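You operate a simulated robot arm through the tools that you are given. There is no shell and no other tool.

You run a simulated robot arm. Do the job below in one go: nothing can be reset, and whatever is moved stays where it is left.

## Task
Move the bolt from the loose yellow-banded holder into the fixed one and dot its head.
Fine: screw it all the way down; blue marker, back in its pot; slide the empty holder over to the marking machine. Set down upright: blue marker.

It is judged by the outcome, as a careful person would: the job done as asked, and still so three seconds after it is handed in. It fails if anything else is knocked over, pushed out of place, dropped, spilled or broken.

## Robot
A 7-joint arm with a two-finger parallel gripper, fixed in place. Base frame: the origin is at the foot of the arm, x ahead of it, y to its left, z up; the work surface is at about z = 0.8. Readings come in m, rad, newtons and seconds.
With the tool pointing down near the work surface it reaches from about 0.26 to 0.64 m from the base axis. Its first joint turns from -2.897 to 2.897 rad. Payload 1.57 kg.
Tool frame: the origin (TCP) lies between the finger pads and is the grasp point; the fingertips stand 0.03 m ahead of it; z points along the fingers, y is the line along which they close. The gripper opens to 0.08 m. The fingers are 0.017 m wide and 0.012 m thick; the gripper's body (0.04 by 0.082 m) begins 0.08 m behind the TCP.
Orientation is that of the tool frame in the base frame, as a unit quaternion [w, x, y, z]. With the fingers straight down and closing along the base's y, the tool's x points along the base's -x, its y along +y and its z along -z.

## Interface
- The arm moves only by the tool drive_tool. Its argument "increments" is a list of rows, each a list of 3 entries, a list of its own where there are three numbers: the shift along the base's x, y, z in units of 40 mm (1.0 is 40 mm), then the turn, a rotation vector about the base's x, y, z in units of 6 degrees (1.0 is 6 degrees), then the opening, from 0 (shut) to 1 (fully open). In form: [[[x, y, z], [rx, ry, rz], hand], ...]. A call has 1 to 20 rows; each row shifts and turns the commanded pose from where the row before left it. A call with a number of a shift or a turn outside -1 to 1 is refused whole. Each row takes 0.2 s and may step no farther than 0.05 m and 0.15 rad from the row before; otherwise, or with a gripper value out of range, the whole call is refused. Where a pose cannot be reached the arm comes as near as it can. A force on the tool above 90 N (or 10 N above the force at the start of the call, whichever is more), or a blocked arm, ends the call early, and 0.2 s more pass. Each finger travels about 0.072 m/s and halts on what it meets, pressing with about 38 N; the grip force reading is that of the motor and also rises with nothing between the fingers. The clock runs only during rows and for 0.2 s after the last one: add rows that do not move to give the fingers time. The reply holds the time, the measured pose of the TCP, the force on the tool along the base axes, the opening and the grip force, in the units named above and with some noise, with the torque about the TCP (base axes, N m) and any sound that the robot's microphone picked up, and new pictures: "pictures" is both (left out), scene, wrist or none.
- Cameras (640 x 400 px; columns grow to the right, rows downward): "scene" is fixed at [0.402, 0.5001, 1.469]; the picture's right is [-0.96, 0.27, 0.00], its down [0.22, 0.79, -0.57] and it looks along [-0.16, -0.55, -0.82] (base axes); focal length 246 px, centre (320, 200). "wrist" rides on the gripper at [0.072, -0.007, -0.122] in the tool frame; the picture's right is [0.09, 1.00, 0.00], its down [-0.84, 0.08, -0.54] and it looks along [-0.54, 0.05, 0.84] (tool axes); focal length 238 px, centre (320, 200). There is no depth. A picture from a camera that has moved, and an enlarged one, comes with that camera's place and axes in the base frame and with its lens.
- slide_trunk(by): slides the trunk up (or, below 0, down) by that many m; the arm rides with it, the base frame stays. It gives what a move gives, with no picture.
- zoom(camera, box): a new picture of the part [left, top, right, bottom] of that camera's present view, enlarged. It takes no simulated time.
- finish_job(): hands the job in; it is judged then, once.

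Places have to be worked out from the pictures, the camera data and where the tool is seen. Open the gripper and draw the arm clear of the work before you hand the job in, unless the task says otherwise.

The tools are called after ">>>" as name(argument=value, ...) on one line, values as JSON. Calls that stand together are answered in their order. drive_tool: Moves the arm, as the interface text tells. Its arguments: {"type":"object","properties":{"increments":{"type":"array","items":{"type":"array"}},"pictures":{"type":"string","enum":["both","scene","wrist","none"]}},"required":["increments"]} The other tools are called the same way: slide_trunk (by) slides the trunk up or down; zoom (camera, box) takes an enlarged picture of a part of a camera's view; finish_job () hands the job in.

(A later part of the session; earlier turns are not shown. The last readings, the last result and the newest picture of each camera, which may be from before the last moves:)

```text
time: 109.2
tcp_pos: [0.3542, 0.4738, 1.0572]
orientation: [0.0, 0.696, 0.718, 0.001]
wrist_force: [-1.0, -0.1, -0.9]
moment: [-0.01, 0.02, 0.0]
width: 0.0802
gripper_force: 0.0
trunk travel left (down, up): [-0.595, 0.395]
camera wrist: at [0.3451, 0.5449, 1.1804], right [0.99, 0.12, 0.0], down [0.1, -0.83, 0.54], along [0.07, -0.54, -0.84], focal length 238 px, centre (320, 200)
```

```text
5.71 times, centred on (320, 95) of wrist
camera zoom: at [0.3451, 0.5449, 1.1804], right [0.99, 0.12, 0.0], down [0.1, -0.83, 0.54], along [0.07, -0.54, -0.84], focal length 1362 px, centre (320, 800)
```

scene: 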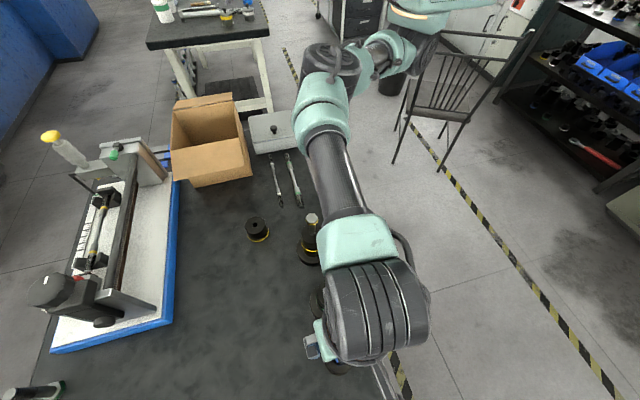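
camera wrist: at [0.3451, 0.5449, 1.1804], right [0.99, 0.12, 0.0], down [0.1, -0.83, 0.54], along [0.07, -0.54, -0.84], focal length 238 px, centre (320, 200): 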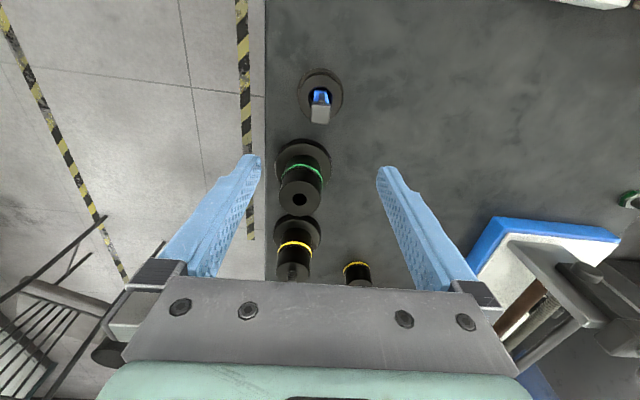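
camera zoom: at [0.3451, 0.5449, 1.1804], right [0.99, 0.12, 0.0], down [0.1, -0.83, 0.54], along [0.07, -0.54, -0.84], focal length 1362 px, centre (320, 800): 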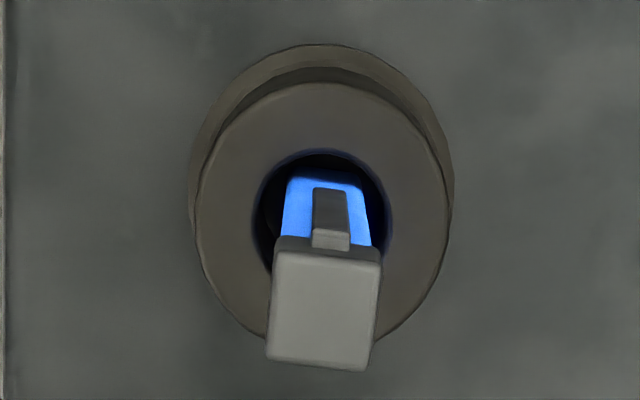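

Marker is axis-aligned at (0.353, 0.486), top z≈0.922, pot rim z≈0.832; the clip faces +y so closing along x is right. I centre above it and lower to just over its top.

>>> drive_tool(increments=[[[-0.043, 0.315, -0.3], [0, 0, -0.22], 1], [[0, 0, -0.8], [0, 0, 0], 1], [[0, 0, -0.8], [0, 0, 0], 1], [[0, 0, -0.45], [0, 0, 0], 1], [[0, 0, 0], [0, 0, 0], 1], [[0, 0, 0], [0, 0, 0], 1]])

>>> zoom(camera="wrist", box=[240, 80, 400, 200])

```text
time: 110.6
tcp_pos: [0.3532, 0.4876, 0.9647]
orientation: [0.0, 0.704, 0.71, 0.001]
wrist_force: [0.3, 0.1, -0.9]
moment: [0.02, 0.01, 0.0]
width: 0.08
gripper_force: 0.1
trunk travel left (down, up): [-0.595, 0.395]
camera wrist: at [0.3452, 0.5577, 1.0861], right [0.99, 0.1, 0.0], down [0.08, -0.84, 0.54], along [0.06, -0.54, -0.84], focal length 238 px, centre (320, 200)
```

scene: 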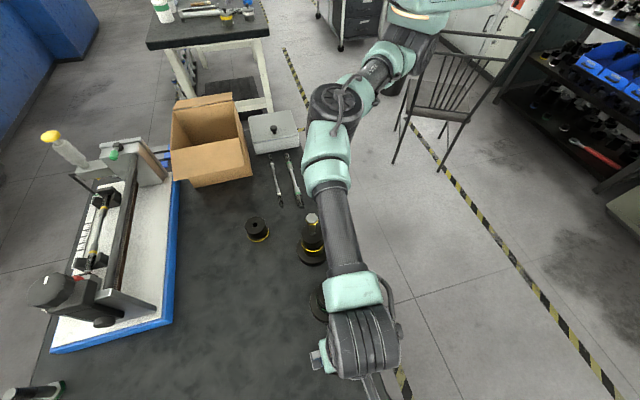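
wrist: 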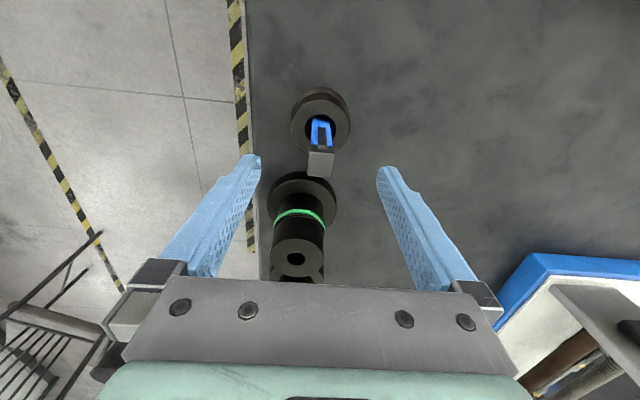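

```text
3.33 times, centred on (320, 140) of wrist
camera zoom: at [0.3452, 0.5577, 1.0861], right [0.99, 0.1, 0.0], down [0.08, -0.84, 0.54], along [0.06, -0.54, -0.84], focal length 794 px, centre (320, 400)
```

zoom: 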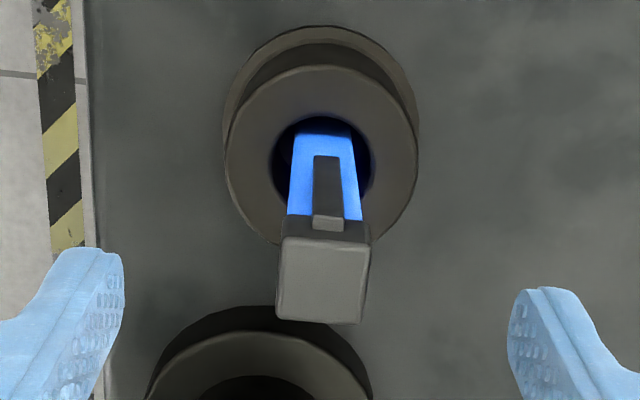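

Aligned. The grey end is slightly wider than the blue body, so the fingers will hold there; I lower until the end piece is between the pads and close.

>>> drive_tool(increments=[[[0.008, 0, -0.7], [0, 0, 0], 1], [[0, 0, -0.7], [0, 0, 0], 1], [[0, 0, 0], [0, 0, 0], 1], [[0, 0, 0], [0, 0, 0], 0.5], [[0, 0, 0], [0, 0, 0], 0.3], [[0, 0, 0], [0, 0, 0], 0.15], [[0, 0, 0], [0, 0, 0], 0.1], [[0, 0, 0], [0, 0, 0], 0.1]], pictures="wrist")

>>> zoom(camera="wrist", box=[240, 80, 400, 200])

```text
time: 112.4
tcp_pos: [0.3536, 0.4853, 0.9097]
orientation: [0.0, 0.705, 0.71, 0.001]
wrist_force: [0.9, 0.0, -0.4]
moment: [0.02, 0.0, 0.01]
width: 0.0175
gripper_force: 32.2
trunk travel left (down, up): [-0.595, 0.395]
camera wrist: at [0.3451, 0.5578, 1.0305], right [0.99, 0.1, 0.0], down [0.08, -0.84, 0.54], along [0.06, -0.54, -0.84], focal length 238 px, centre (320, 200)
```

wrist: 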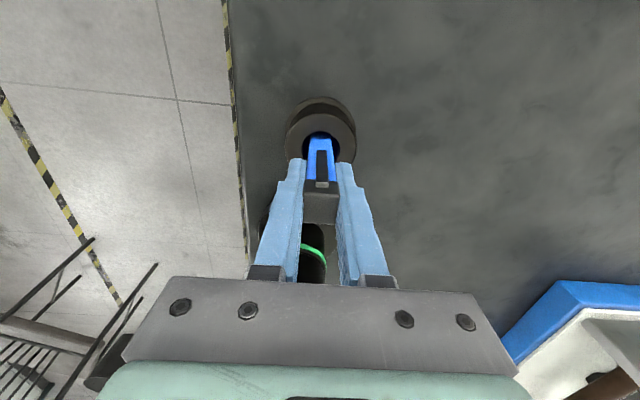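

```text
3.33 times, centred on (320, 140) of wrist
camera zoom: at [0.3451, 0.5578, 1.0305], right [0.99, 0.1, 0.0], down [0.08, -0.84, 0.54], along [0.06, -0.54, -0.84], focal length 794 px, centre (320, 400)
```

zoom: 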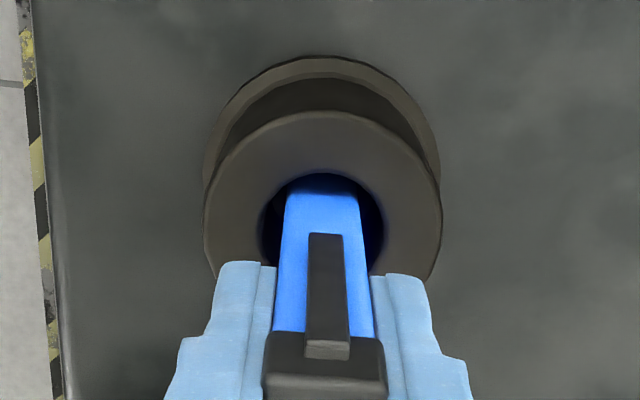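

Gripped at 17.5 mm. I lift slowly and look at the lower end as it comes out.

>>> drive_tool(increments=[[[0, 0, 0], [0, 0, 0], 0.1], [[0, 0, 0.3], [0, 0, 0], 0.1], [[0, 0, 0.6], [0, 0, 0], 0.1], [[0, 0, 0.6], [0, 0, 0], 0.1], [[0, 0, 0.6], [0, 0, 0], 0.1], [[0, 0, 0.6], [0, 0, 0], 0.1], [[0, 0, 0], [0, 0, 0], 0.1]], pictures="both")

>>> zoom(camera="wrist", box=[240, 60, 400, 200])

>>> zoom(camera="scene", box=[280, 300, 400, 400])

```text
time: 114.0
tcp_pos: [0.3536, 0.4866, 1.0177]
orientation: [0.0, 0.704, 0.71, 0.002]
wrist_force: [0.2, 0.0, 0.0]
moment: [-0.02, -0.02, -0.01]
width: 0.0172
gripper_force: 32.3
trunk travel left (down, up): [-0.595, 0.395]
camera wrist: at [0.3458, 0.5578, 1.139], right [0.99, 0.1, 0.0], down [0.08, -0.84, 0.54], along [0.06, -0.54, -0.84], focal length 238 px, centre (320, 200)
```

scene: 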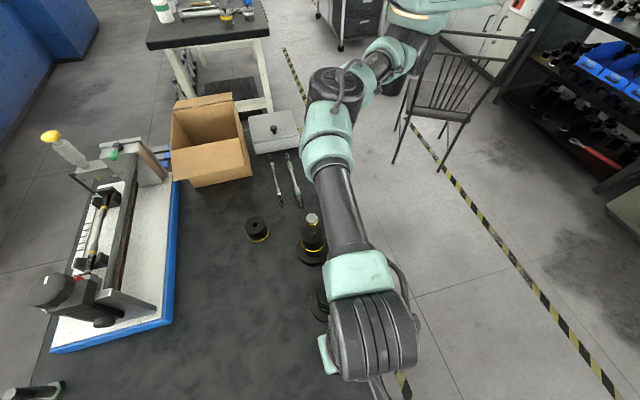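
wrist: 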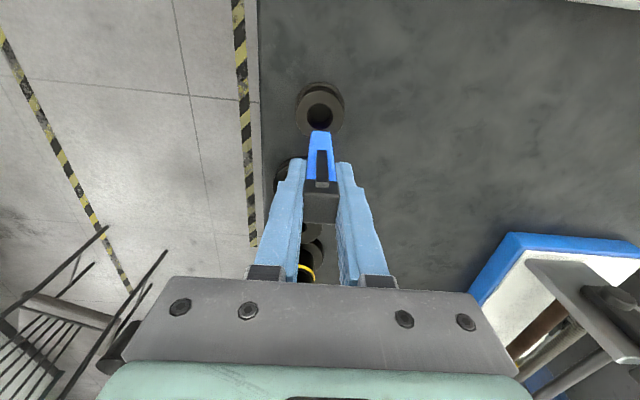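

```text
2.86 times, centred on (320, 130) of wrist
camera zoom: at [0.3458, 0.5578, 1.139], right [0.99, 0.1, 0.0], down [0.08, -0.84, 0.54], along [0.06, -0.54, -0.84], focal length 681 px, centre (320, 400)
```

zoom: 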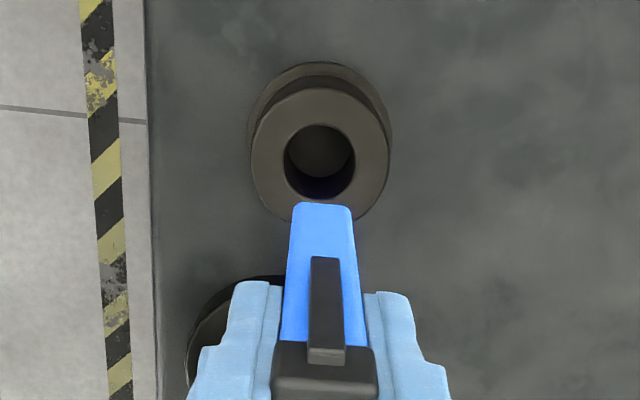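

```text
4.00 times, centred on (340, 350) of scene
camera zoom: at [0.402, 0.5001, 1.469], right [-0.96, 0.27, 0.0], down [0.22, 0.79, -0.57], along [-0.16, -0.55, -0.82], focal length 985 px, centre (240, -400)
```

zoom: 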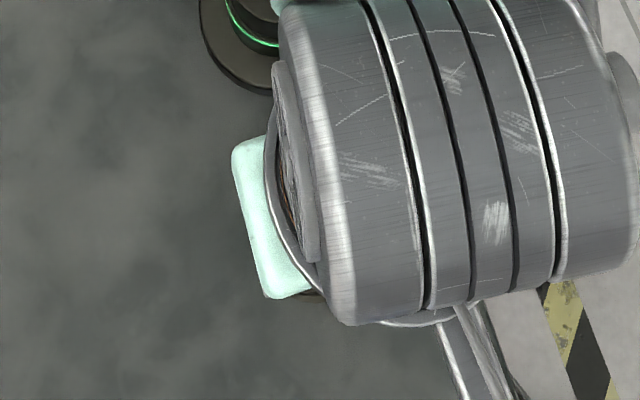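

The marker came out cleanly. I raise the trunk 0.12 m (clear of everything, better posture) and move to a spot near the bolt where the scene camera can see the marker's lower end.

>>> slide_trunk(by=0.12)

>>> drive_tool(increments=[[[0, -0.5, 0], [0, 0, 0], 0.1], [[0, -0.9, 0], [0, 0, 0], 0.1], [[0, -0.9, 0], [0, 0, 0], 0.1], [[-0.05, -0.9, 0], [0, 0, 0], 0.1], [[-0.05, -0.9, 0], [0, 0, 0], 0.1], [[-0.05, -0.9, 0], [0, 0, 0], 0.1], [[-0.05, -0.6, 0], [0, 0, 0], 0.1], [[0, -0.5, 0], [0, 0, 0], 0.1], [[0, 0, 0], [0, 0, 0], 0.1], [[0, 0, 0], [0, 0, 0], 0.1]])

>>> zoom(camera="scene", box=[270, 130, 370, 230])

>>> zoom(camera="wrist", box=[240, 60, 400, 200])

```text
time: 115.5
tcp_pos: [0.3534, 0.4867, 1.1369]
orientation: [0.0, 0.704, 0.71, 0.001]
wrist_force: [0.4, 0.2, -0.1]
moment: [0.0, -0.01, -0.02]
width: 0.017
gripper_force: 32.1
trunk travel left (down, up): [-0.715, 0.275]
```

```text
time: 117.7
tcp_pos: [0.3454, 0.242, 1.138]
orientation: [-0.001, 0.704, 0.71, 0.001]
wrist_force: [0.2, 1.1, -0.4]
moment: [0.02, 0.0, 0.04]
width: 0.0173
gripper_force: 31.7
trunk travel left (down, up): [-0.715, 0.275]
camera wrist: at [0.3373, 0.3133, 1.26], right [0.99, 0.1, 0.0], down [0.08, -0.84, 0.54], along [0.06, -0.54, -0.84], focal length 238 px, centre (320, 200)
```

scene: 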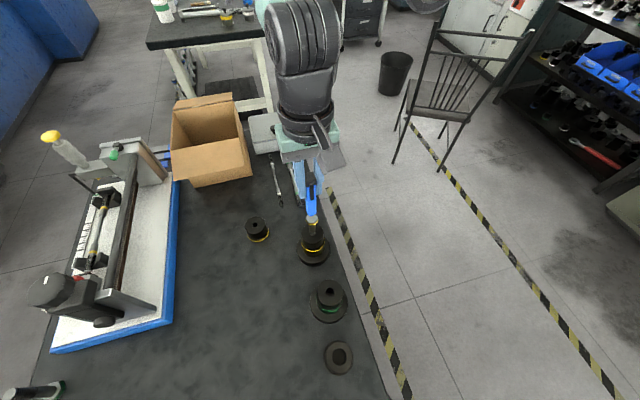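
wrist: 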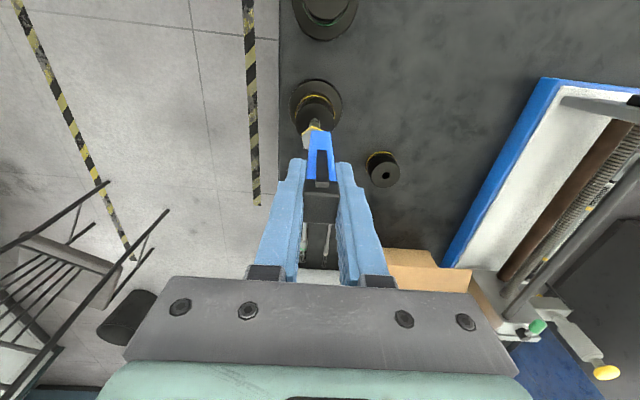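

```text
4.00 times, centred on (320, 180) of scene
camera zoom: at [0.402, 0.5001, 1.469], right [-0.96, 0.27, 0.0], down [0.22, 0.79, -0.57], along [-0.16, -0.55, -0.82], focal length 985 px, centre (320, 280)
```

zoom: 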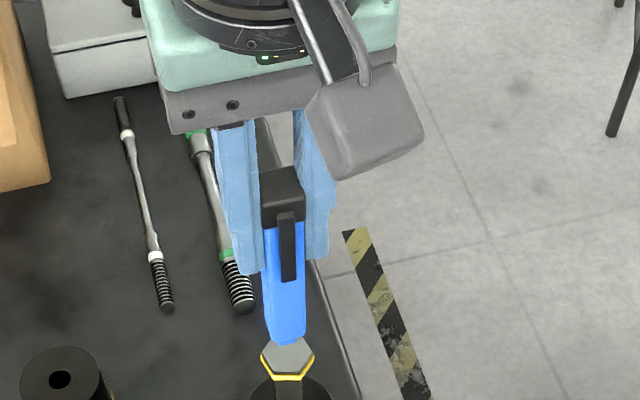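

```text
2.86 times, centred on (320, 130) of wrist
camera zoom: at [0.3373, 0.3133, 1.26], right [0.99, 0.1, 0.0], down [0.08, -0.84, 0.54], along [0.06, -0.54, -0.84], focal length 681 px, centre (320, 400)
```

zoom: 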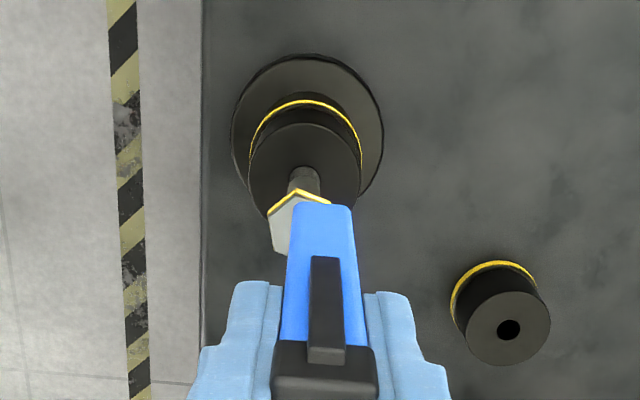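

I zoom in on the marker's bottom end to see whether it has a nib there.

>>> zoom(camera="scene", box=[295, 195, 335, 230])

>>> zoom(camera="scene", box=[290, 165, 340, 205])

```text
11.43 times, centred on (315, 212) of scene
camera zoom: at [0.402, 0.5001, 1.469], right [-0.96, 0.27, 0.0], down [0.22, 0.79, -0.57], along [-0.16, -0.55, -0.82], focal length 2815 px, centre (377, 57)
```

zoom: 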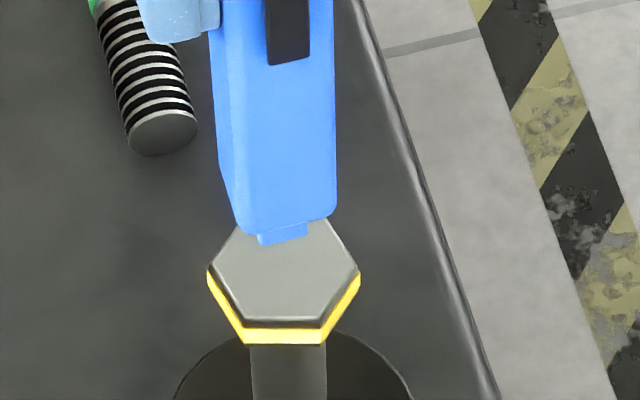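

```text
10.00 times, centred on (315, 185) of scene
camera zoom: at [0.402, 0.5001, 1.469], right [-0.96, 0.27, 0.0], down [0.22, 0.79, -0.57], along [-0.16, -0.55, -0.82], focal length 2463 px, centre (370, 350)
```

zoom: 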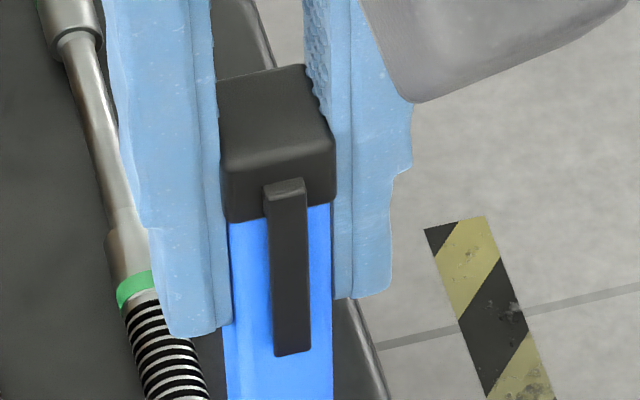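

There is a small blue nib at the bottom, tip about 104 mm below the TCP. I move it over the centre of the bolt head and lower part of the way.

>>> drive_tool(increments=[[[-0.06, -0.27, 0], [0, 0, 0], 0.1], [[-0.06, -0.265, 0], [0, 0, 0], 0.1], [[0, 0, -0.4], [0, 0, 0], 0.1], [[0, 0, -0.4], [0, 0, 0], 0.1], [[0, 0, 0], [0, 0, 0], 0.1], [[0, 0, 0], [0, 0, 0], 0.1]], pictures="wrist")

>>> zoom(camera="scene", box=[290, 190, 340, 230])

>>> zoom(camera="wrist", box=[270, 90, 370, 170])

```text
time: 119.1
tcp_pos: [0.3401, 0.2207, 1.1051]
orientation: [-0.001, 0.703, 0.711, 0.002]
wrist_force: [-0.2, -0.3, 0.3]
moment: [-0.01, 0.02, 0.01]
width: 0.0172
gripper_force: 32.2
trunk travel left (down, up): [-0.715, 0.275]
camera wrist: at [0.3325, 0.2921, 1.2273], right [0.99, 0.1, 0.0], down [0.08, -0.84, 0.54], along [0.06, -0.54, -0.84], focal length 238 px, centre (320, 200)
```

wrist: 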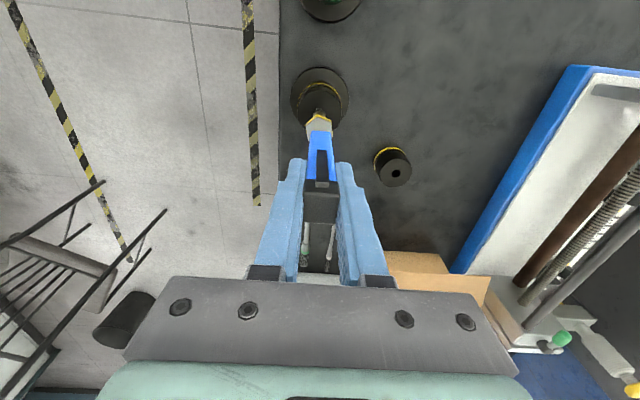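

```text
10.00 times, centred on (315, 210) of scene
camera zoom: at [0.402, 0.5001, 1.469], right [-0.96, 0.27, 0.0], down [0.22, 0.79, -0.57], along [-0.16, -0.55, -0.82], focal length 2463 px, centre (370, 100)
```

zoom: 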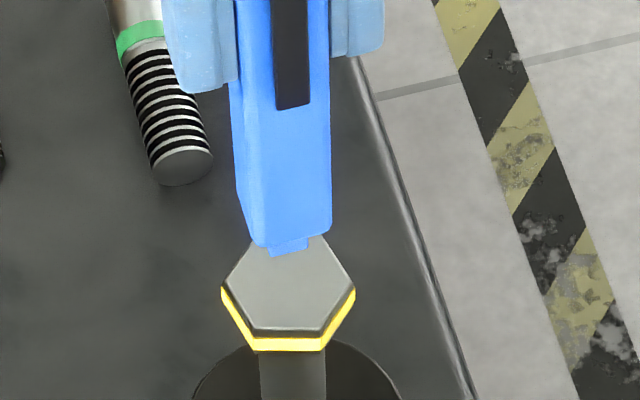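

```text
5.00 times, centred on (320, 130) of wrist
camera zoom: at [0.3325, 0.2921, 1.2273], right [0.99, 0.1, 0.0], down [0.08, -0.84, 0.54], along [0.06, -0.54, -0.84], focal length 1192 px, centre (320, 550)
```

zoom: 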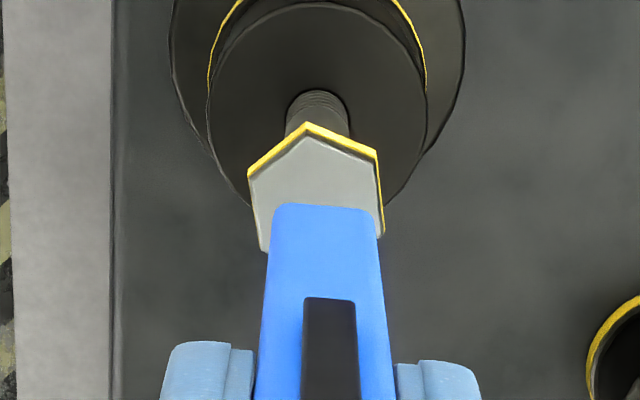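

Tip is over the head centre within about 1 mm, ~16 mm above it. I lower 11 mm and then feel for contact in small steps.

>>> drive_tool(increments=[[[0, 0, -0.15], [0, 0, 0], 0.1], [[0, 0, -0.125], [0, 0, 0], 0.1], [[0, 0, 0], [0, 0, 0], 0.1]], pictures="none")

>>> zoom(camera="scene", box=[290, 190, 340, 230])

```text
time: 119.9
tcp_pos: [0.3408, 0.2216, 1.0942]
orientation: [0.0, 0.704, 0.711, 0.001]
wrist_force: [1.2, -0.4, -0.2]
moment: [0.0, 0.02, 0.0]
width: 0.017
gripper_force: 32.5
trunk travel left (down, up): [-0.715, 0.275]
```

```text
10.00 times, centred on (315, 210) of scene
camera zoom: at [0.402, 0.5001, 1.469], right [-0.96, 0.27, 0.0], down [0.22, 0.79, -0.57], along [-0.16, -0.55, -0.82], focal length 2463 px, centre (370, 100)
```

zoom: 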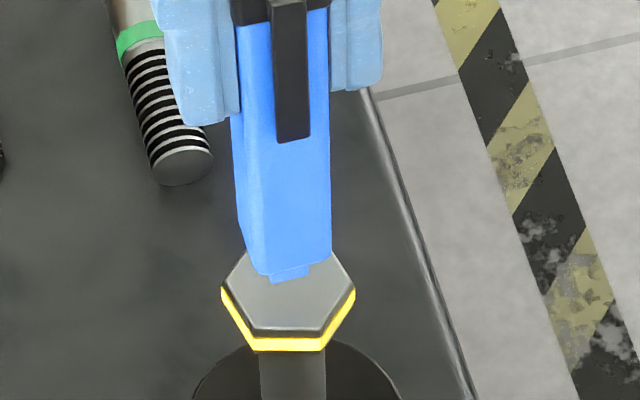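

About 4 mm remains. I step down in small increments, reading the force.

>>> drive_tool(increments=[[[0, 0, -0.025], [0, 0, 0], 0.1], [[0, 0, -0.025], [0, 0, 0], 0.1], [[0, 0, 0], [0, 0, 0], 0.1]], pictures="none")

>>> drive_tool(increments=[[[0, 0, -0.02], [0, 0, 0], 0.1], [[0, 0, 0], [0, 0, 0], 0.1]], pictures="none")

>>> drive_tool(increments=[[[0, 0, -0.02], [0, 0, 0], 0.1], [[0, 0, 0], [0, 0, 0], 0.1]], pictures="none")

>>> zoom(camera="scene", box=[290, 190, 340, 230])

```text
time: 120.7
tcp_pos: [0.3409, 0.2208, 1.092]
orientation: [-0.001, 0.705, 0.71, 0.002]
wrist_force: [0.3, -0.2, 0.3]
moment: [-0.03, 0.0, -0.03]
width: 0.0172
gripper_force: 32.3
trunk travel left (down, up): [-0.715, 0.275]
```

```text
time: 121.3
tcp_pos: [0.3404, 0.2216, 1.0915]
orientation: [0.001, 0.704, 0.71, 0.0]
wrist_force: [0.0, 0.4, -0.2]
moment: [0.0, 0.01, 0.0]
width: 0.017
gripper_force: 32.4
trunk travel left (down, up): [-0.715, 0.275]
```

```text
time: 121.9
tcp_pos: [0.3408, 0.2214, 1.0901]
orientation: [0.001, 0.704, 0.711, 0.001]
wrist_force: [-0.8, 0.2, -0.2]
moment: [0.01, 0.01, -0.03]
width: 0.017
gripper_force: 32.2
trunk travel left (down, up): [-0.715, 0.275]
```

```text
10.00 times, centred on (315, 210) of scene
camera zoom: at [0.402, 0.5001, 1.469], right [-0.96, 0.27, 0.0], down [0.22, 0.79, -0.57], along [-0.16, -0.55, -0.82], focal length 2463 px, centre (370, 100)
```

zoom: 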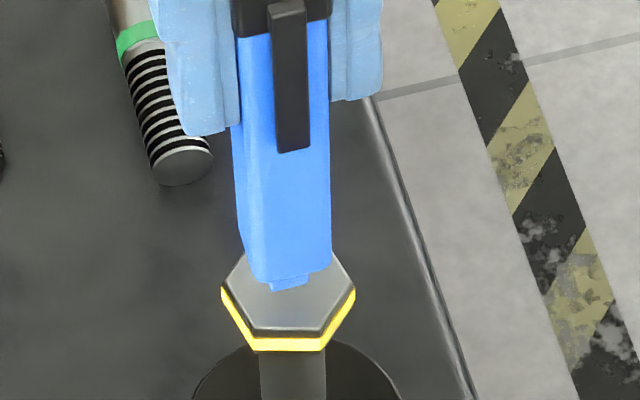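

No contact yet; continuing with small steps.

>>> drive_tool(increments=[[[0, 0, -0.02], [0, 0, 0], 0.1], [[0, 0, 0], [0, 0, 0], 0.1]], pictures="none")

>>> drive_tool(increments=[[[0, 0, -0.02], [0, 0, 0], 0.1], [[0, 0, 0], [0, 0, 0], 0.1]], pictures="none")

>>> drive_tool(increments=[[[0, 0, -0.02], [0, 0, 0], 0.1], [[0, 0, 0], [0, 0, 0], 0.1]], pictures="none")

>>> zoom(camera="scene", box=[290, 190, 340, 230])

```text
time: 122.5
tcp_pos: [0.3411, 0.2223, 1.0896]
orientation: [0.0, 0.704, 0.71, 0.001]
wrist_force: [-0.2, -0.8, -0.9]
moment: [0.01, -0.02, 0.01]
width: 0.0173
gripper_force: 32.0
trunk travel left (down, up): [-0.715, 0.275]
```

```text
time: 123.1
tcp_pos: [0.3409, 0.2213, 1.0891]
orientation: [0.0, 0.704, 0.71, 0.002]
wrist_force: [-0.7, -0.5, -0.4]
moment: [0.0, 0.03, 0.0]
width: 0.017
gripper_force: 31.4
trunk travel left (down, up): [-0.715, 0.275]
```

```text
time: 123.7
tcp_pos: [0.3408, 0.2211, 1.0883]
orientation: [0.0, 0.703, 0.711, 0.001]
wrist_force: [-0.2, -1.3, -1.2]
moment: [0.01, 0.02, 0.02]
width: 0.0175
gripper_force: 32.3
trunk travel left (down, up): [-0.715, 0.275]
```

```text
10.00 times, centred on (315, 210) of scene
camera zoom: at [0.402, 0.5001, 1.469], right [-0.96, 0.27, 0.0], down [0.22, 0.79, -0.57], along [-0.16, -0.55, -0.82], focal length 2463 px, centre (370, 100)
```

zoom: 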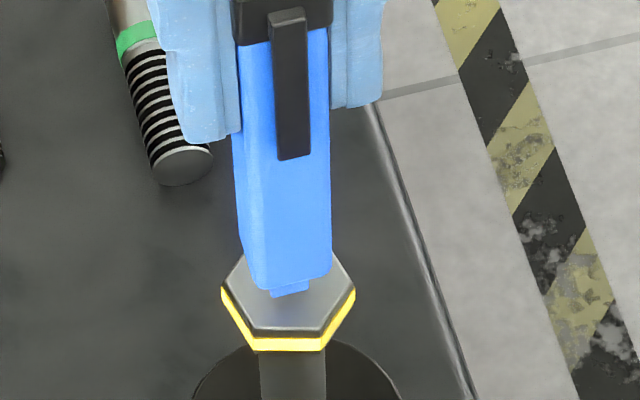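

Still free; the nib is drifting toward the +y part of the head, so I shift 2.5 mm in −y and keep stepping down.

>>> drive_tool(increments=[[[0, -0.06, 0], [0, 0, 0], 0.1], [[0, 0, -0.02], [0, 0, 0], 0.1], [[0, 0, 0], [0, 0, 0], 0.1]], pictures="none")

>>> drive_tool(increments=[[[0, 0, -0.02], [0, 0, 0], 0.1], [[0, 0, 0], [0, 0, 0], 0.1]], pictures="none")

>>> drive_tool(increments=[[[0, 0, -0.02], [0, 0, 0], 0.1], [[0, 0, 0], [0, 0, 0], 0.1]], pictures="wrist")

>>> zoom(camera="scene", box=[290, 190, 340, 230])

>>> zoom(camera="wrist", box=[270, 90, 370, 170])

```text
time: 124.5
tcp_pos: [0.3406, 0.2186, 1.0862]
orientation: [0.0, 0.704, 0.71, 0.002]
wrist_force: [-0.4, -0.1, -0.6]
moment: [0.0, -0.01, 0.02]
width: 0.0172
gripper_force: 31.9
trunk travel left (down, up): [-0.715, 0.275]
```

```text
time: 125.1
tcp_pos: [0.3409, 0.2178, 1.0859]
orientation: [-0.001, 0.704, 0.71, 0.001]
wrist_force: [-0.5, -0.3, -0.1]
moment: [0.01, 0.02, -0.02]
width: 0.0171
gripper_force: 31.9
trunk travel left (down, up): [-0.715, 0.275]
```

```text
time: 125.7
tcp_pos: [0.341, 0.2187, 1.0848]
orientation: [0.001, 0.704, 0.71, 0.002]
wrist_force: [-0.2, -0.1, -0.1]
moment: [0.02, -0.02, -0.03]
width: 0.0168
gripper_force: 32.5
trunk travel left (down, up): [-0.715, 0.275]
camera wrist: at [0.333, 0.2901, 1.2073], right [0.99, 0.1, 0.0], down [0.08, -0.84, 0.54], along [0.06, -0.54, -0.84], focal length 238 px, centre (320, 200)
```

wrist: 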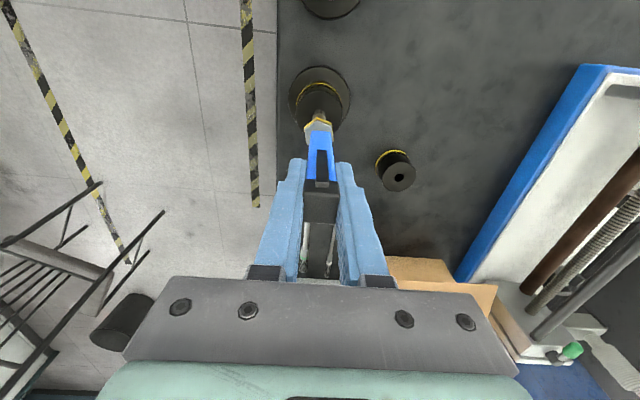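

```text
10.00 times, centred on (315, 210) of scene
camera zoom: at [0.402, 0.5001, 1.469], right [-0.96, 0.27, 0.0], down [0.22, 0.79, -0.57], along [-0.16, -0.55, -0.82], focal length 2463 px, centre (370, 100)
```

zoom: 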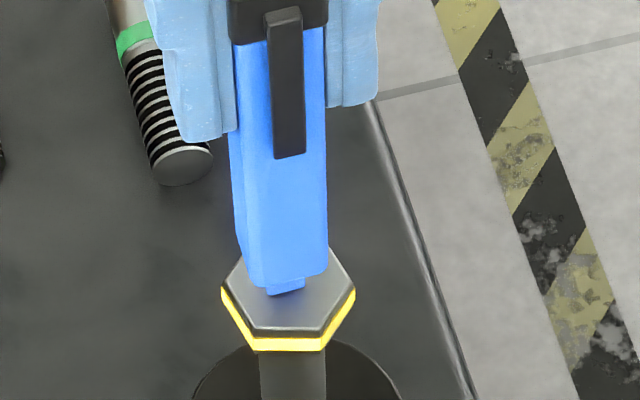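

```text
5.00 times, centred on (320, 130) of wrist
camera zoom: at [0.333, 0.2901, 1.2073], right [0.99, 0.1, 0.0], down [0.08, -0.84, 0.54], along [0.06, -0.54, -0.84], focal length 1192 px, centre (320, 550)
```

zoom: 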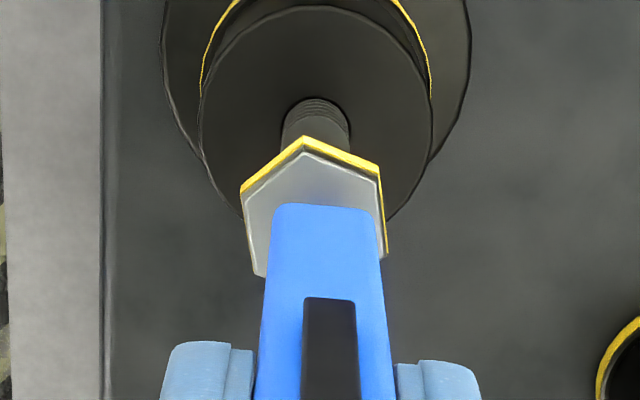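

Tint under the nib shows it is nearly touching. A few more small steps.

>>> drive_tool(increments=[[[-0.015, 0.02, 0], [0, 0, 0], 0.1], [[0, 0, -0.02], [0, 0, 0], 0.1], [[0, 0, 0], [0, 0, 0], 0.1]], pictures="none")

>>> drive_tool(increments=[[[0, 0, -0.02], [0, 0, 0], 0.1], [[0, 0, 0], [0, 0, 0], 0.1]], pictures="none")

>>> drive_tool(increments=[[[0, 0, -0.02], [0, 0, 0], 0.1], [[0, 0, 0], [0, 0, 0], 0.1]], pictures="none")

>>> zoom(camera="scene", box=[295, 200, 335, 230])

```text
time: 126.5
tcp_pos: [0.3404, 0.2193, 1.0843]
orientation: [0.0, 0.704, 0.71, 0.001]
wrist_force: [0.1, -0.2, 0.3]
moment: [-0.01, 0.04, 0.0]
width: 0.017
gripper_force: 31.8
trunk travel left (down, up): [-0.715, 0.275]
```

```text
time: 127.1
tcp_pos: [0.3397, 0.2203, 1.0855]
orientation: [0.0, 0.704, 0.71, 0.002]
wrist_force: [-0.4, 0.4, 6.9]
moment: [-0.03, 0.0, -0.04]
width: 0.0173
gripper_force: 32.4
trunk travel left (down, up): [-0.715, 0.275]
```

```text
time: 127.7
tcp_pos: [0.3394, 0.2197, 1.0844]
orientation: [0.0, 0.704, 0.71, 0.003]
wrist_force: [0.4, 0.0, 18.0]
moment: [0.0, -0.1, -0.02]
width: 0.0175
gripper_force: 32.0
trunk travel left (down, up): [-0.715, 0.275]
```

```text
13.33 times, centred on (315, 215) of scene
camera zoom: at [0.402, 0.5001, 1.469], right [-0.96, 0.27, 0.0], down [0.22, 0.79, -0.57], along [-0.16, -0.55, -0.82], focal length 3284 px, centre (387, 0)
```

zoom: 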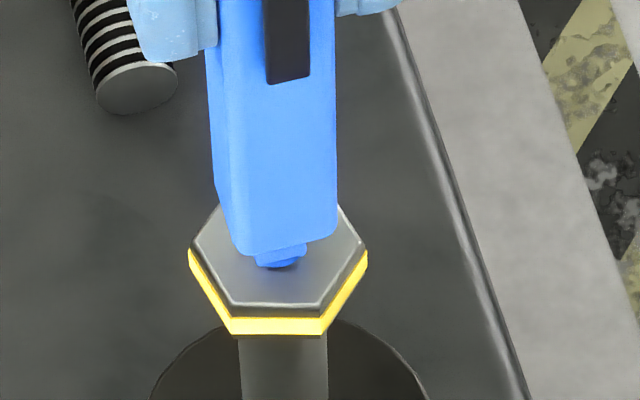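

Contact at 18 N and a blue spot is visible under the nib. I lift straight up and check the dot.

>>> drive_tool(increments=[[[0, 0, 0.1], [0, 0, 0], 0.1], [[0, 0, 0.5], [0, 0, 0], 0.1], [[0, 0, 0.6], [0, 0, 0], 0.1], [[0, 0, 0.6], [0, 0, 0], 0.1], [[0, 0.5, 0], [0, 0, 0], 0.1], [[0, 0.6, 0], [0, 0, 0], 0.1], [[0, 0, 0], [0, 0, 0], 0.1]])

>>> zoom(camera="scene", box=[290, 200, 340, 240])

>>> zoom(camera="wrist", box=[270, 70, 370, 150])

```text
time: 129.3
tcp_pos: [0.3402, 0.2646, 1.1558]
orientation: [0.0, 0.704, 0.71, 0.002]
wrist_force: [-0.2, 0.5, 0.3]
moment: [-0.06, 0.01, -0.03]
width: 0.0171
gripper_force: 32.5
trunk travel left (down, up): [-0.715, 0.275]
camera wrist: at [0.3322, 0.3347, 1.2779], right [0.99, 0.1, 0.0], down [0.08, -0.84, 0.54], along [0.06, -0.54, -0.84], focal length 238 px, centre (320, 200)
```

scene: 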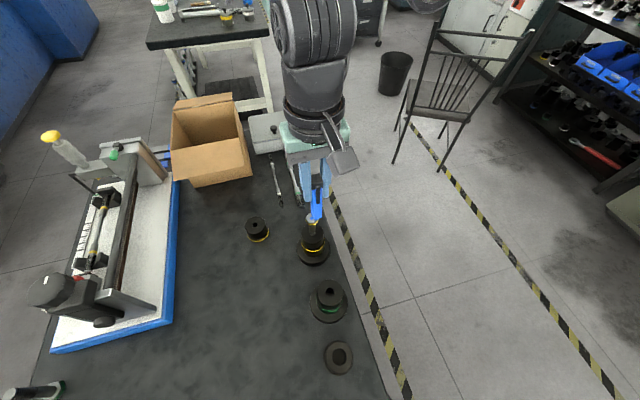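
wrist: 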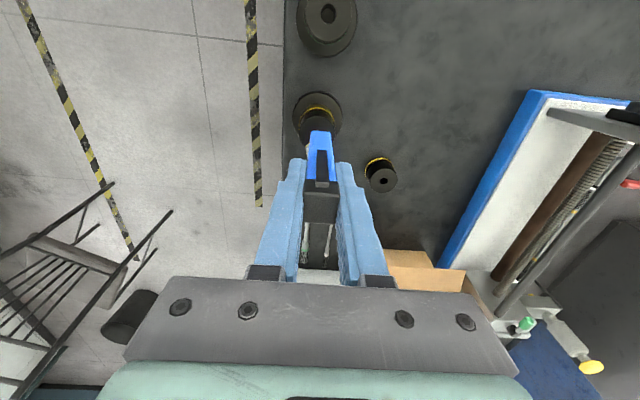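

```text
10.00 times, centred on (315, 220) of scene
camera zoom: at [0.402, 0.5001, 1.469], right [-0.96, 0.27, 0.0], down [0.22, 0.79, -0.57], along [-0.16, -0.55, -0.82], focal length 2463 px, centre (370, 0)
```

zoom: 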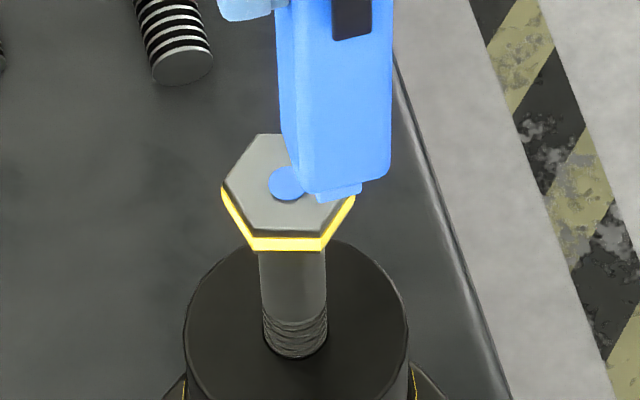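

```text
5.00 times, centred on (320, 110) of wrist
camera zoom: at [0.3322, 0.3347, 1.2779], right [0.99, 0.1, 0.0], down [0.08, -0.84, 0.54], along [0.06, -0.54, -0.84], focal length 1192 px, centre (320, 650)
```

zoom: 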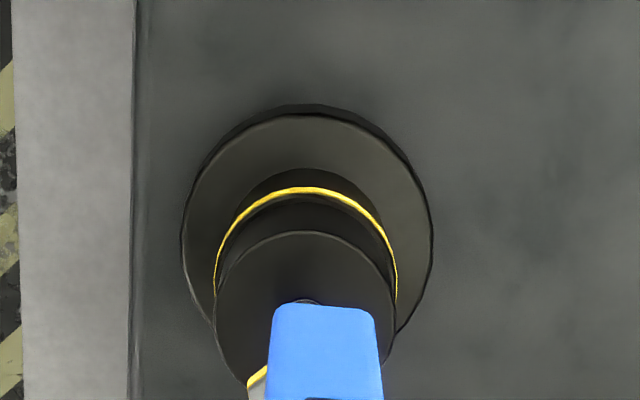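

A clean blue dot sits at the centre of the head. Now I take the marker back above its pot the same way and lower the trunk.

>>> drive_tool(increments=[[[0.05, 0.8, 0], [0, 0, 0], 0.1], [[0.05, 0.9, 0], [0, 0, 0], 0.1], [[0.05, 0.9, 0], [0, 0, 0], 0.1], [[0.05, 0.9, 0], [0, 0, 0], 0.1], [[0.05, 0.9, 0], [0, 0, 0], 0.1], [[0.0725, 0.7, 0], [0, 0, 0], 0.1], [[0, 0.48, 0], [0, 0, 0], 0.1], [[0, 0, 0], [0, 0, 0], 0.1], [[0, 0, 0], [0, 0, 0], 0.1]], pictures="none")

>>> slide_trunk(by=-0.12)

>>> drive_tool(increments=[[[0, 0, 0], [0, 0, 0], 0.1]], pictures="wrist")

>>> zoom(camera="wrist", box=[240, 60, 400, 200])

```text
time: 131.3
tcp_pos: [0.3512, 0.487, 1.1552]
orientation: [0.0, 0.704, 0.71, 0.001]
wrist_force: [0.2, -0.3, -0.5]
moment: [0.01, 0.01, 0.03]
width: 0.0169
gripper_force: 31.9
trunk travel left (down, up): [-0.715, 0.275]
```

```text
time: 132.8
tcp_pos: [0.3532, 0.4868, 1.0365]
orientation: [0.0, 0.704, 0.711, 0.002]
wrist_force: [0.6, -0.3, 0.1]
moment: [-0.03, 0.0, 0.03]
width: 0.0172
gripper_force: 32.7
trunk travel left (down, up): [-0.595, 0.395]
```

```text
time: 133.2
tcp_pos: [0.3527, 0.4863, 1.0347]
orientation: [0.0, 0.704, 0.71, 0.002]
wrist_force: [0.0, 0.0, -0.4]
moment: [-0.01, 0.0, -0.03]
width: 0.0171
gripper_force: 31.8
trunk travel left (down, up): [-0.595, 0.395]
camera wrist: at [0.345, 0.5579, 1.1571], right [0.99, 0.1, 0.0], down [0.08, -0.84, 0.54], along [0.06, -0.54, -0.84], focal length 238 px, centre (320, 200)
```

wrist: 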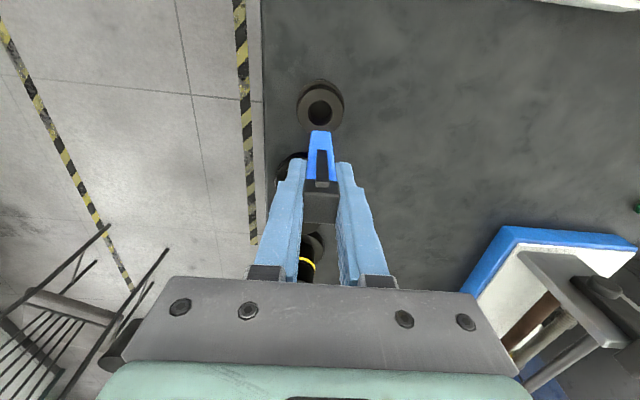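

```text
2.86 times, centred on (320, 130) of wrist
camera zoom: at [0.345, 0.5579, 1.1571], right [0.99, 0.1, 0.0], down [0.08, -0.84, 0.54], along [0.06, -0.54, -0.84], focal length 681 px, centre (320, 400)
```

zoom: 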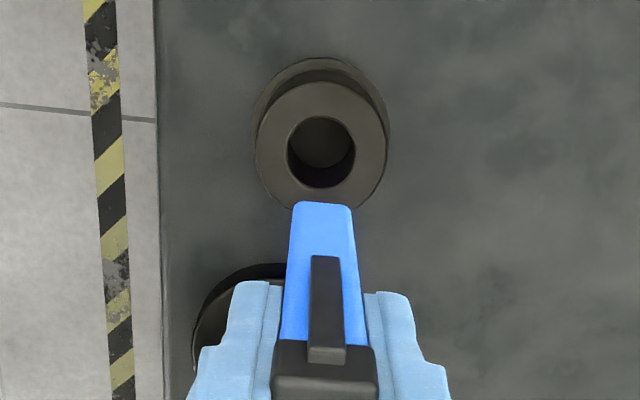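

Position matches the pick-up pose. I lower the marker into the pot, slowing at the end.

>>> drive_tool(increments=[[[0, 0, -0.5], [0, 0, 0], 0.1], [[0, 0, -0.6], [0, 0, 0], 0.1], [[0, 0, -0.6], [0, 0, 0], 0.1], [[0, 0, -0.5], [0, 0, 0], 0.1], [[0, 0, -0.35], [0, 0, 0], 0.1], [[0, 0, -0.25], [0, 0, 0], 0.1], [[0, 0, -0.2], [0, 0, 0], 0.1], [[0, 0, 0], [0, 0, 0], 0.1]], pictures="wrist")

>>> zoom(camera="wrist", box=[240, 60, 400, 200])

```text
time: 135.0
tcp_pos: [0.3525, 0.4875, 0.9147]
orientation: [0.0, 0.704, 0.71, 0.0]
wrist_force: [-0.2, 0.1, 0.1]
moment: [0.03, 0.03, 0.0]
width: 0.0174
gripper_force: 31.6
trunk travel left (down, up): [-0.595, 0.395]
camera wrist: at [0.3447, 0.5575, 1.0365], right [0.99, 0.1, 0.0], down [0.08, -0.84, 0.54], along [0.06, -0.54, -0.84], focal length 238 px, centre (320, 200)
```

wrist: 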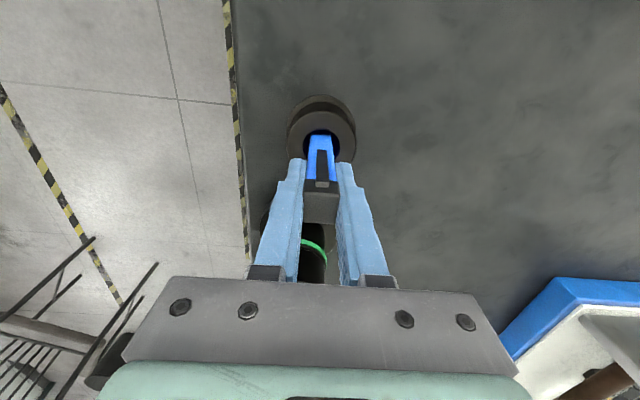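

```text
2.86 times, centred on (320, 130) of wrist
camera zoom: at [0.3447, 0.5575, 1.0365], right [0.99, 0.1, 0.0], down [0.08, -0.84, 0.54], along [0.06, -0.54, -0.84], focal length 681 px, centre (320, 400)
```

zoom: 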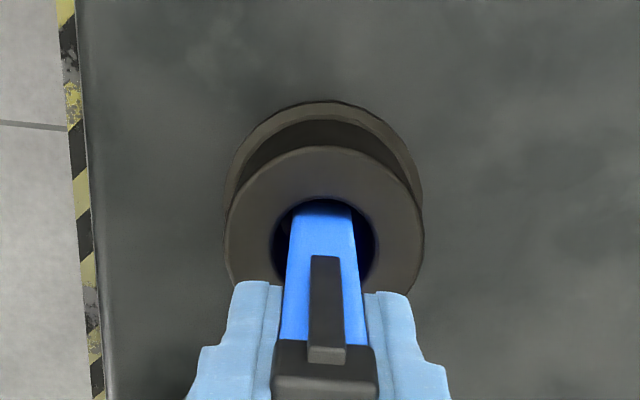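

In the pot, 6 mm above its original rest height. I step down to contact.

>>> drive_tool(increments=[[[0, 0, -0.05], [0, 0, 0], 0.1], [[0, 0, -0.05], [0, 0, 0], 0.1], [[0, 0, 0], [0, 0, 0], 0.1]], pictures="none")

>>> drive_tool(increments=[[[0, 0, -0.025], [0, 0, 0], 0.1], [[0, 0, 0], [0, 0, 0], 0.1]], pictures="none")

>>> drive_tool(increments=[[[0, 0, -0.025], [0, 0, 0], 0.1], [[0, 0, 0], [0, 0, 0], 0.1]], pictures="wrist")

```text
time: 135.8
tcp_pos: [0.3519, 0.4867, 0.9115]
orientation: [0.0, 0.704, 0.71, 0.001]
wrist_force: [-0.3, 0.2, 0.5]
moment: [-0.03, 0.02, 0.03]
width: 0.0173
gripper_force: 31.6
trunk travel left (down, up): [-0.595, 0.395]
```

```text
time: 136.4
tcp_pos: [0.3526, 0.487, 0.91]
orientation: [0.0, 0.704, 0.71, 0.001]
wrist_force: [-0.2, 0.9, -1.2]
moment: [-0.03, -0.02, 0.0]
width: 0.0172
gripper_force: 32.4
trunk travel left (down, up): [-0.595, 0.395]
```

```text
time: 137.0
tcp_pos: [0.3522, 0.4871, 0.9085]
orientation: [0.0, 0.704, 0.71, 0.001]
wrist_force: [-0.2, 0.5, -0.3]
moment: [-0.01, -0.02, 0.01]
width: 0.0174
gripper_force: 32.5
trunk travel left (down, up): [-0.595, 0.395]
camera wrist: at [0.3449, 0.558, 1.0309], right [0.99, 0.1, 0.0], down [0.08, -0.84, 0.54], along [0.06, -0.54, -0.84], focal length 238 px, centre (320, 200)
```

wrist: 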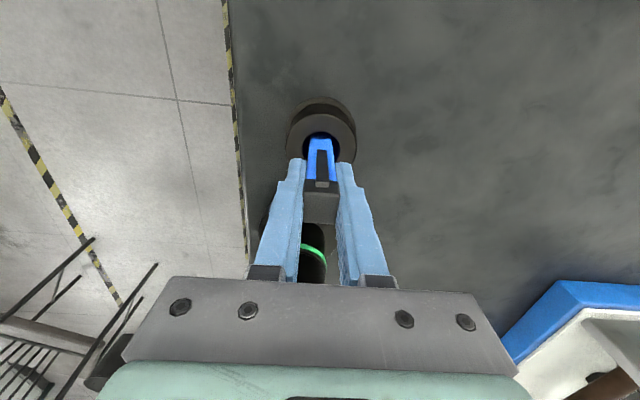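

Essentially at the original height; two more half-millimetre steps to feel the bottom.

>>> drive_tool(increments=[[[0, 0, -0.015], [0, 0, 0], 0.1], [[0, 0, 0], [0, 0, 0], 0.1]], pictures="none")

>>> drive_tool(increments=[[[0, 0, -0.015], [0, 0, 0], 0.1], [[0, 0, 0], [0, 0, 0], 0.1]], pictures="none")

```text
time: 137.6
tcp_pos: [0.3531, 0.4871, 0.9086]
orientation: [0.0, 0.704, 0.71, 0.001]
wrist_force: [0.5, -0.1, 0.0]
moment: [0.01, 0.01, 0.0]
width: 0.0169
gripper_force: 31.3
trunk travel left (down, up): [-0.595, 0.395]
```

```text
time: 138.2
tcp_pos: [0.3534, 0.4861, 0.9081]
orientation: [-0.001, 0.704, 0.71, 0.001]
wrist_force: [1.0, -0.5, 3.3]
moment: [-0.03, 0.01, -0.02]
width: 0.0168
gripper_force: 32.2
trunk travel left (down, up): [-0.595, 0.395]
```

Contact (3.3 N): it stands on the pot bottom. I open and rise straight up.

>>> drive_tool(increments=[[[0, 0, 0.01], [0, 0, 0], 0.3], [[0, 0, 0], [0, 0, 0], 0.6], [[0, 0, 0], [0, 0, 0], 1], [[0, 0, 0], [0, 0, 0], 1], [[0, 0, 0.5], [0, 0, 0], 1], [[0, 0, 0.9], [0, 0, 0], 1], [[0, 0, 0.9], [0, 0, 0], 1], [[0, 0, 0.9], [0, 0, 0], 1], [[0, 0, 0], [0, 0, 0], 1]])

>>> zoom(camera="wrist", box=[270, 60, 370, 150])

```text
time: 140.2
tcp_pos: [0.354, 0.4866, 1.0362]
orientation: [0.001, 0.704, 0.71, 0.001]
wrist_force: [-1.1, -0.2, 0.1]
moment: [0.01, 0.01, 0.0]
width: 0.08
gripper_force: 0.1
trunk travel left (down, up): [-0.595, 0.395]
camera wrist: at [0.3455, 0.5577, 1.1589], right [0.99, 0.1, 0.0], down [0.08, -0.84, 0.54], along [0.06, -0.54, -0.84], focal length 238 px, centre (320, 200)
```

scene: 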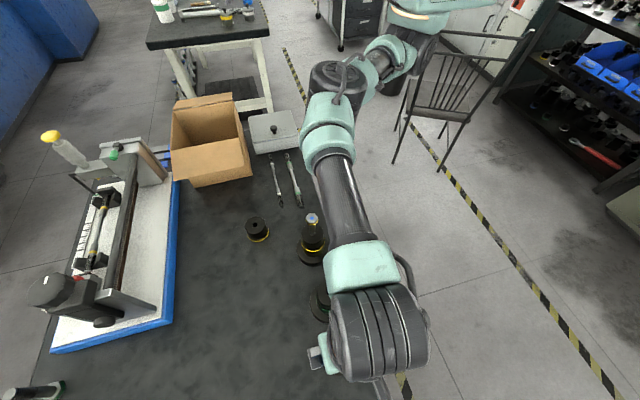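
wrist: 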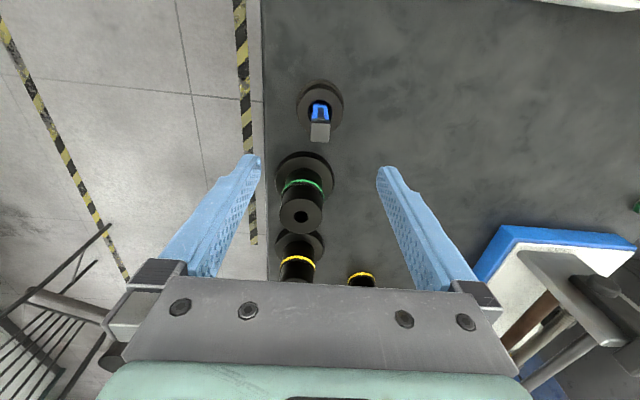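

```text
4.44 times, centred on (320, 105) of wrist
camera zoom: at [0.3455, 0.5577, 1.1589], right [0.99, 0.1, 0.0], down [0.08, -0.84, 0.54], along [0.06, -0.54, -0.84], focal length 1059 px, centre (320, 622)
```

zoom: 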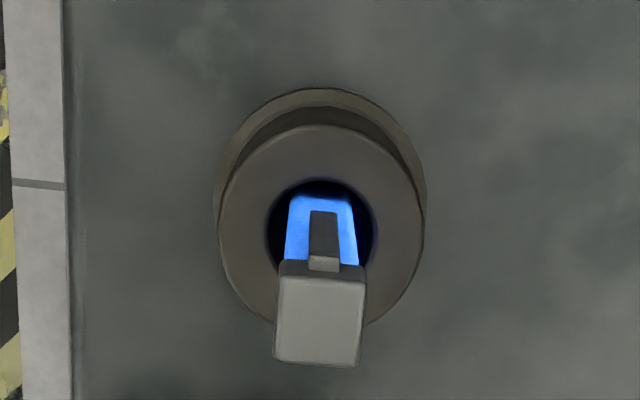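

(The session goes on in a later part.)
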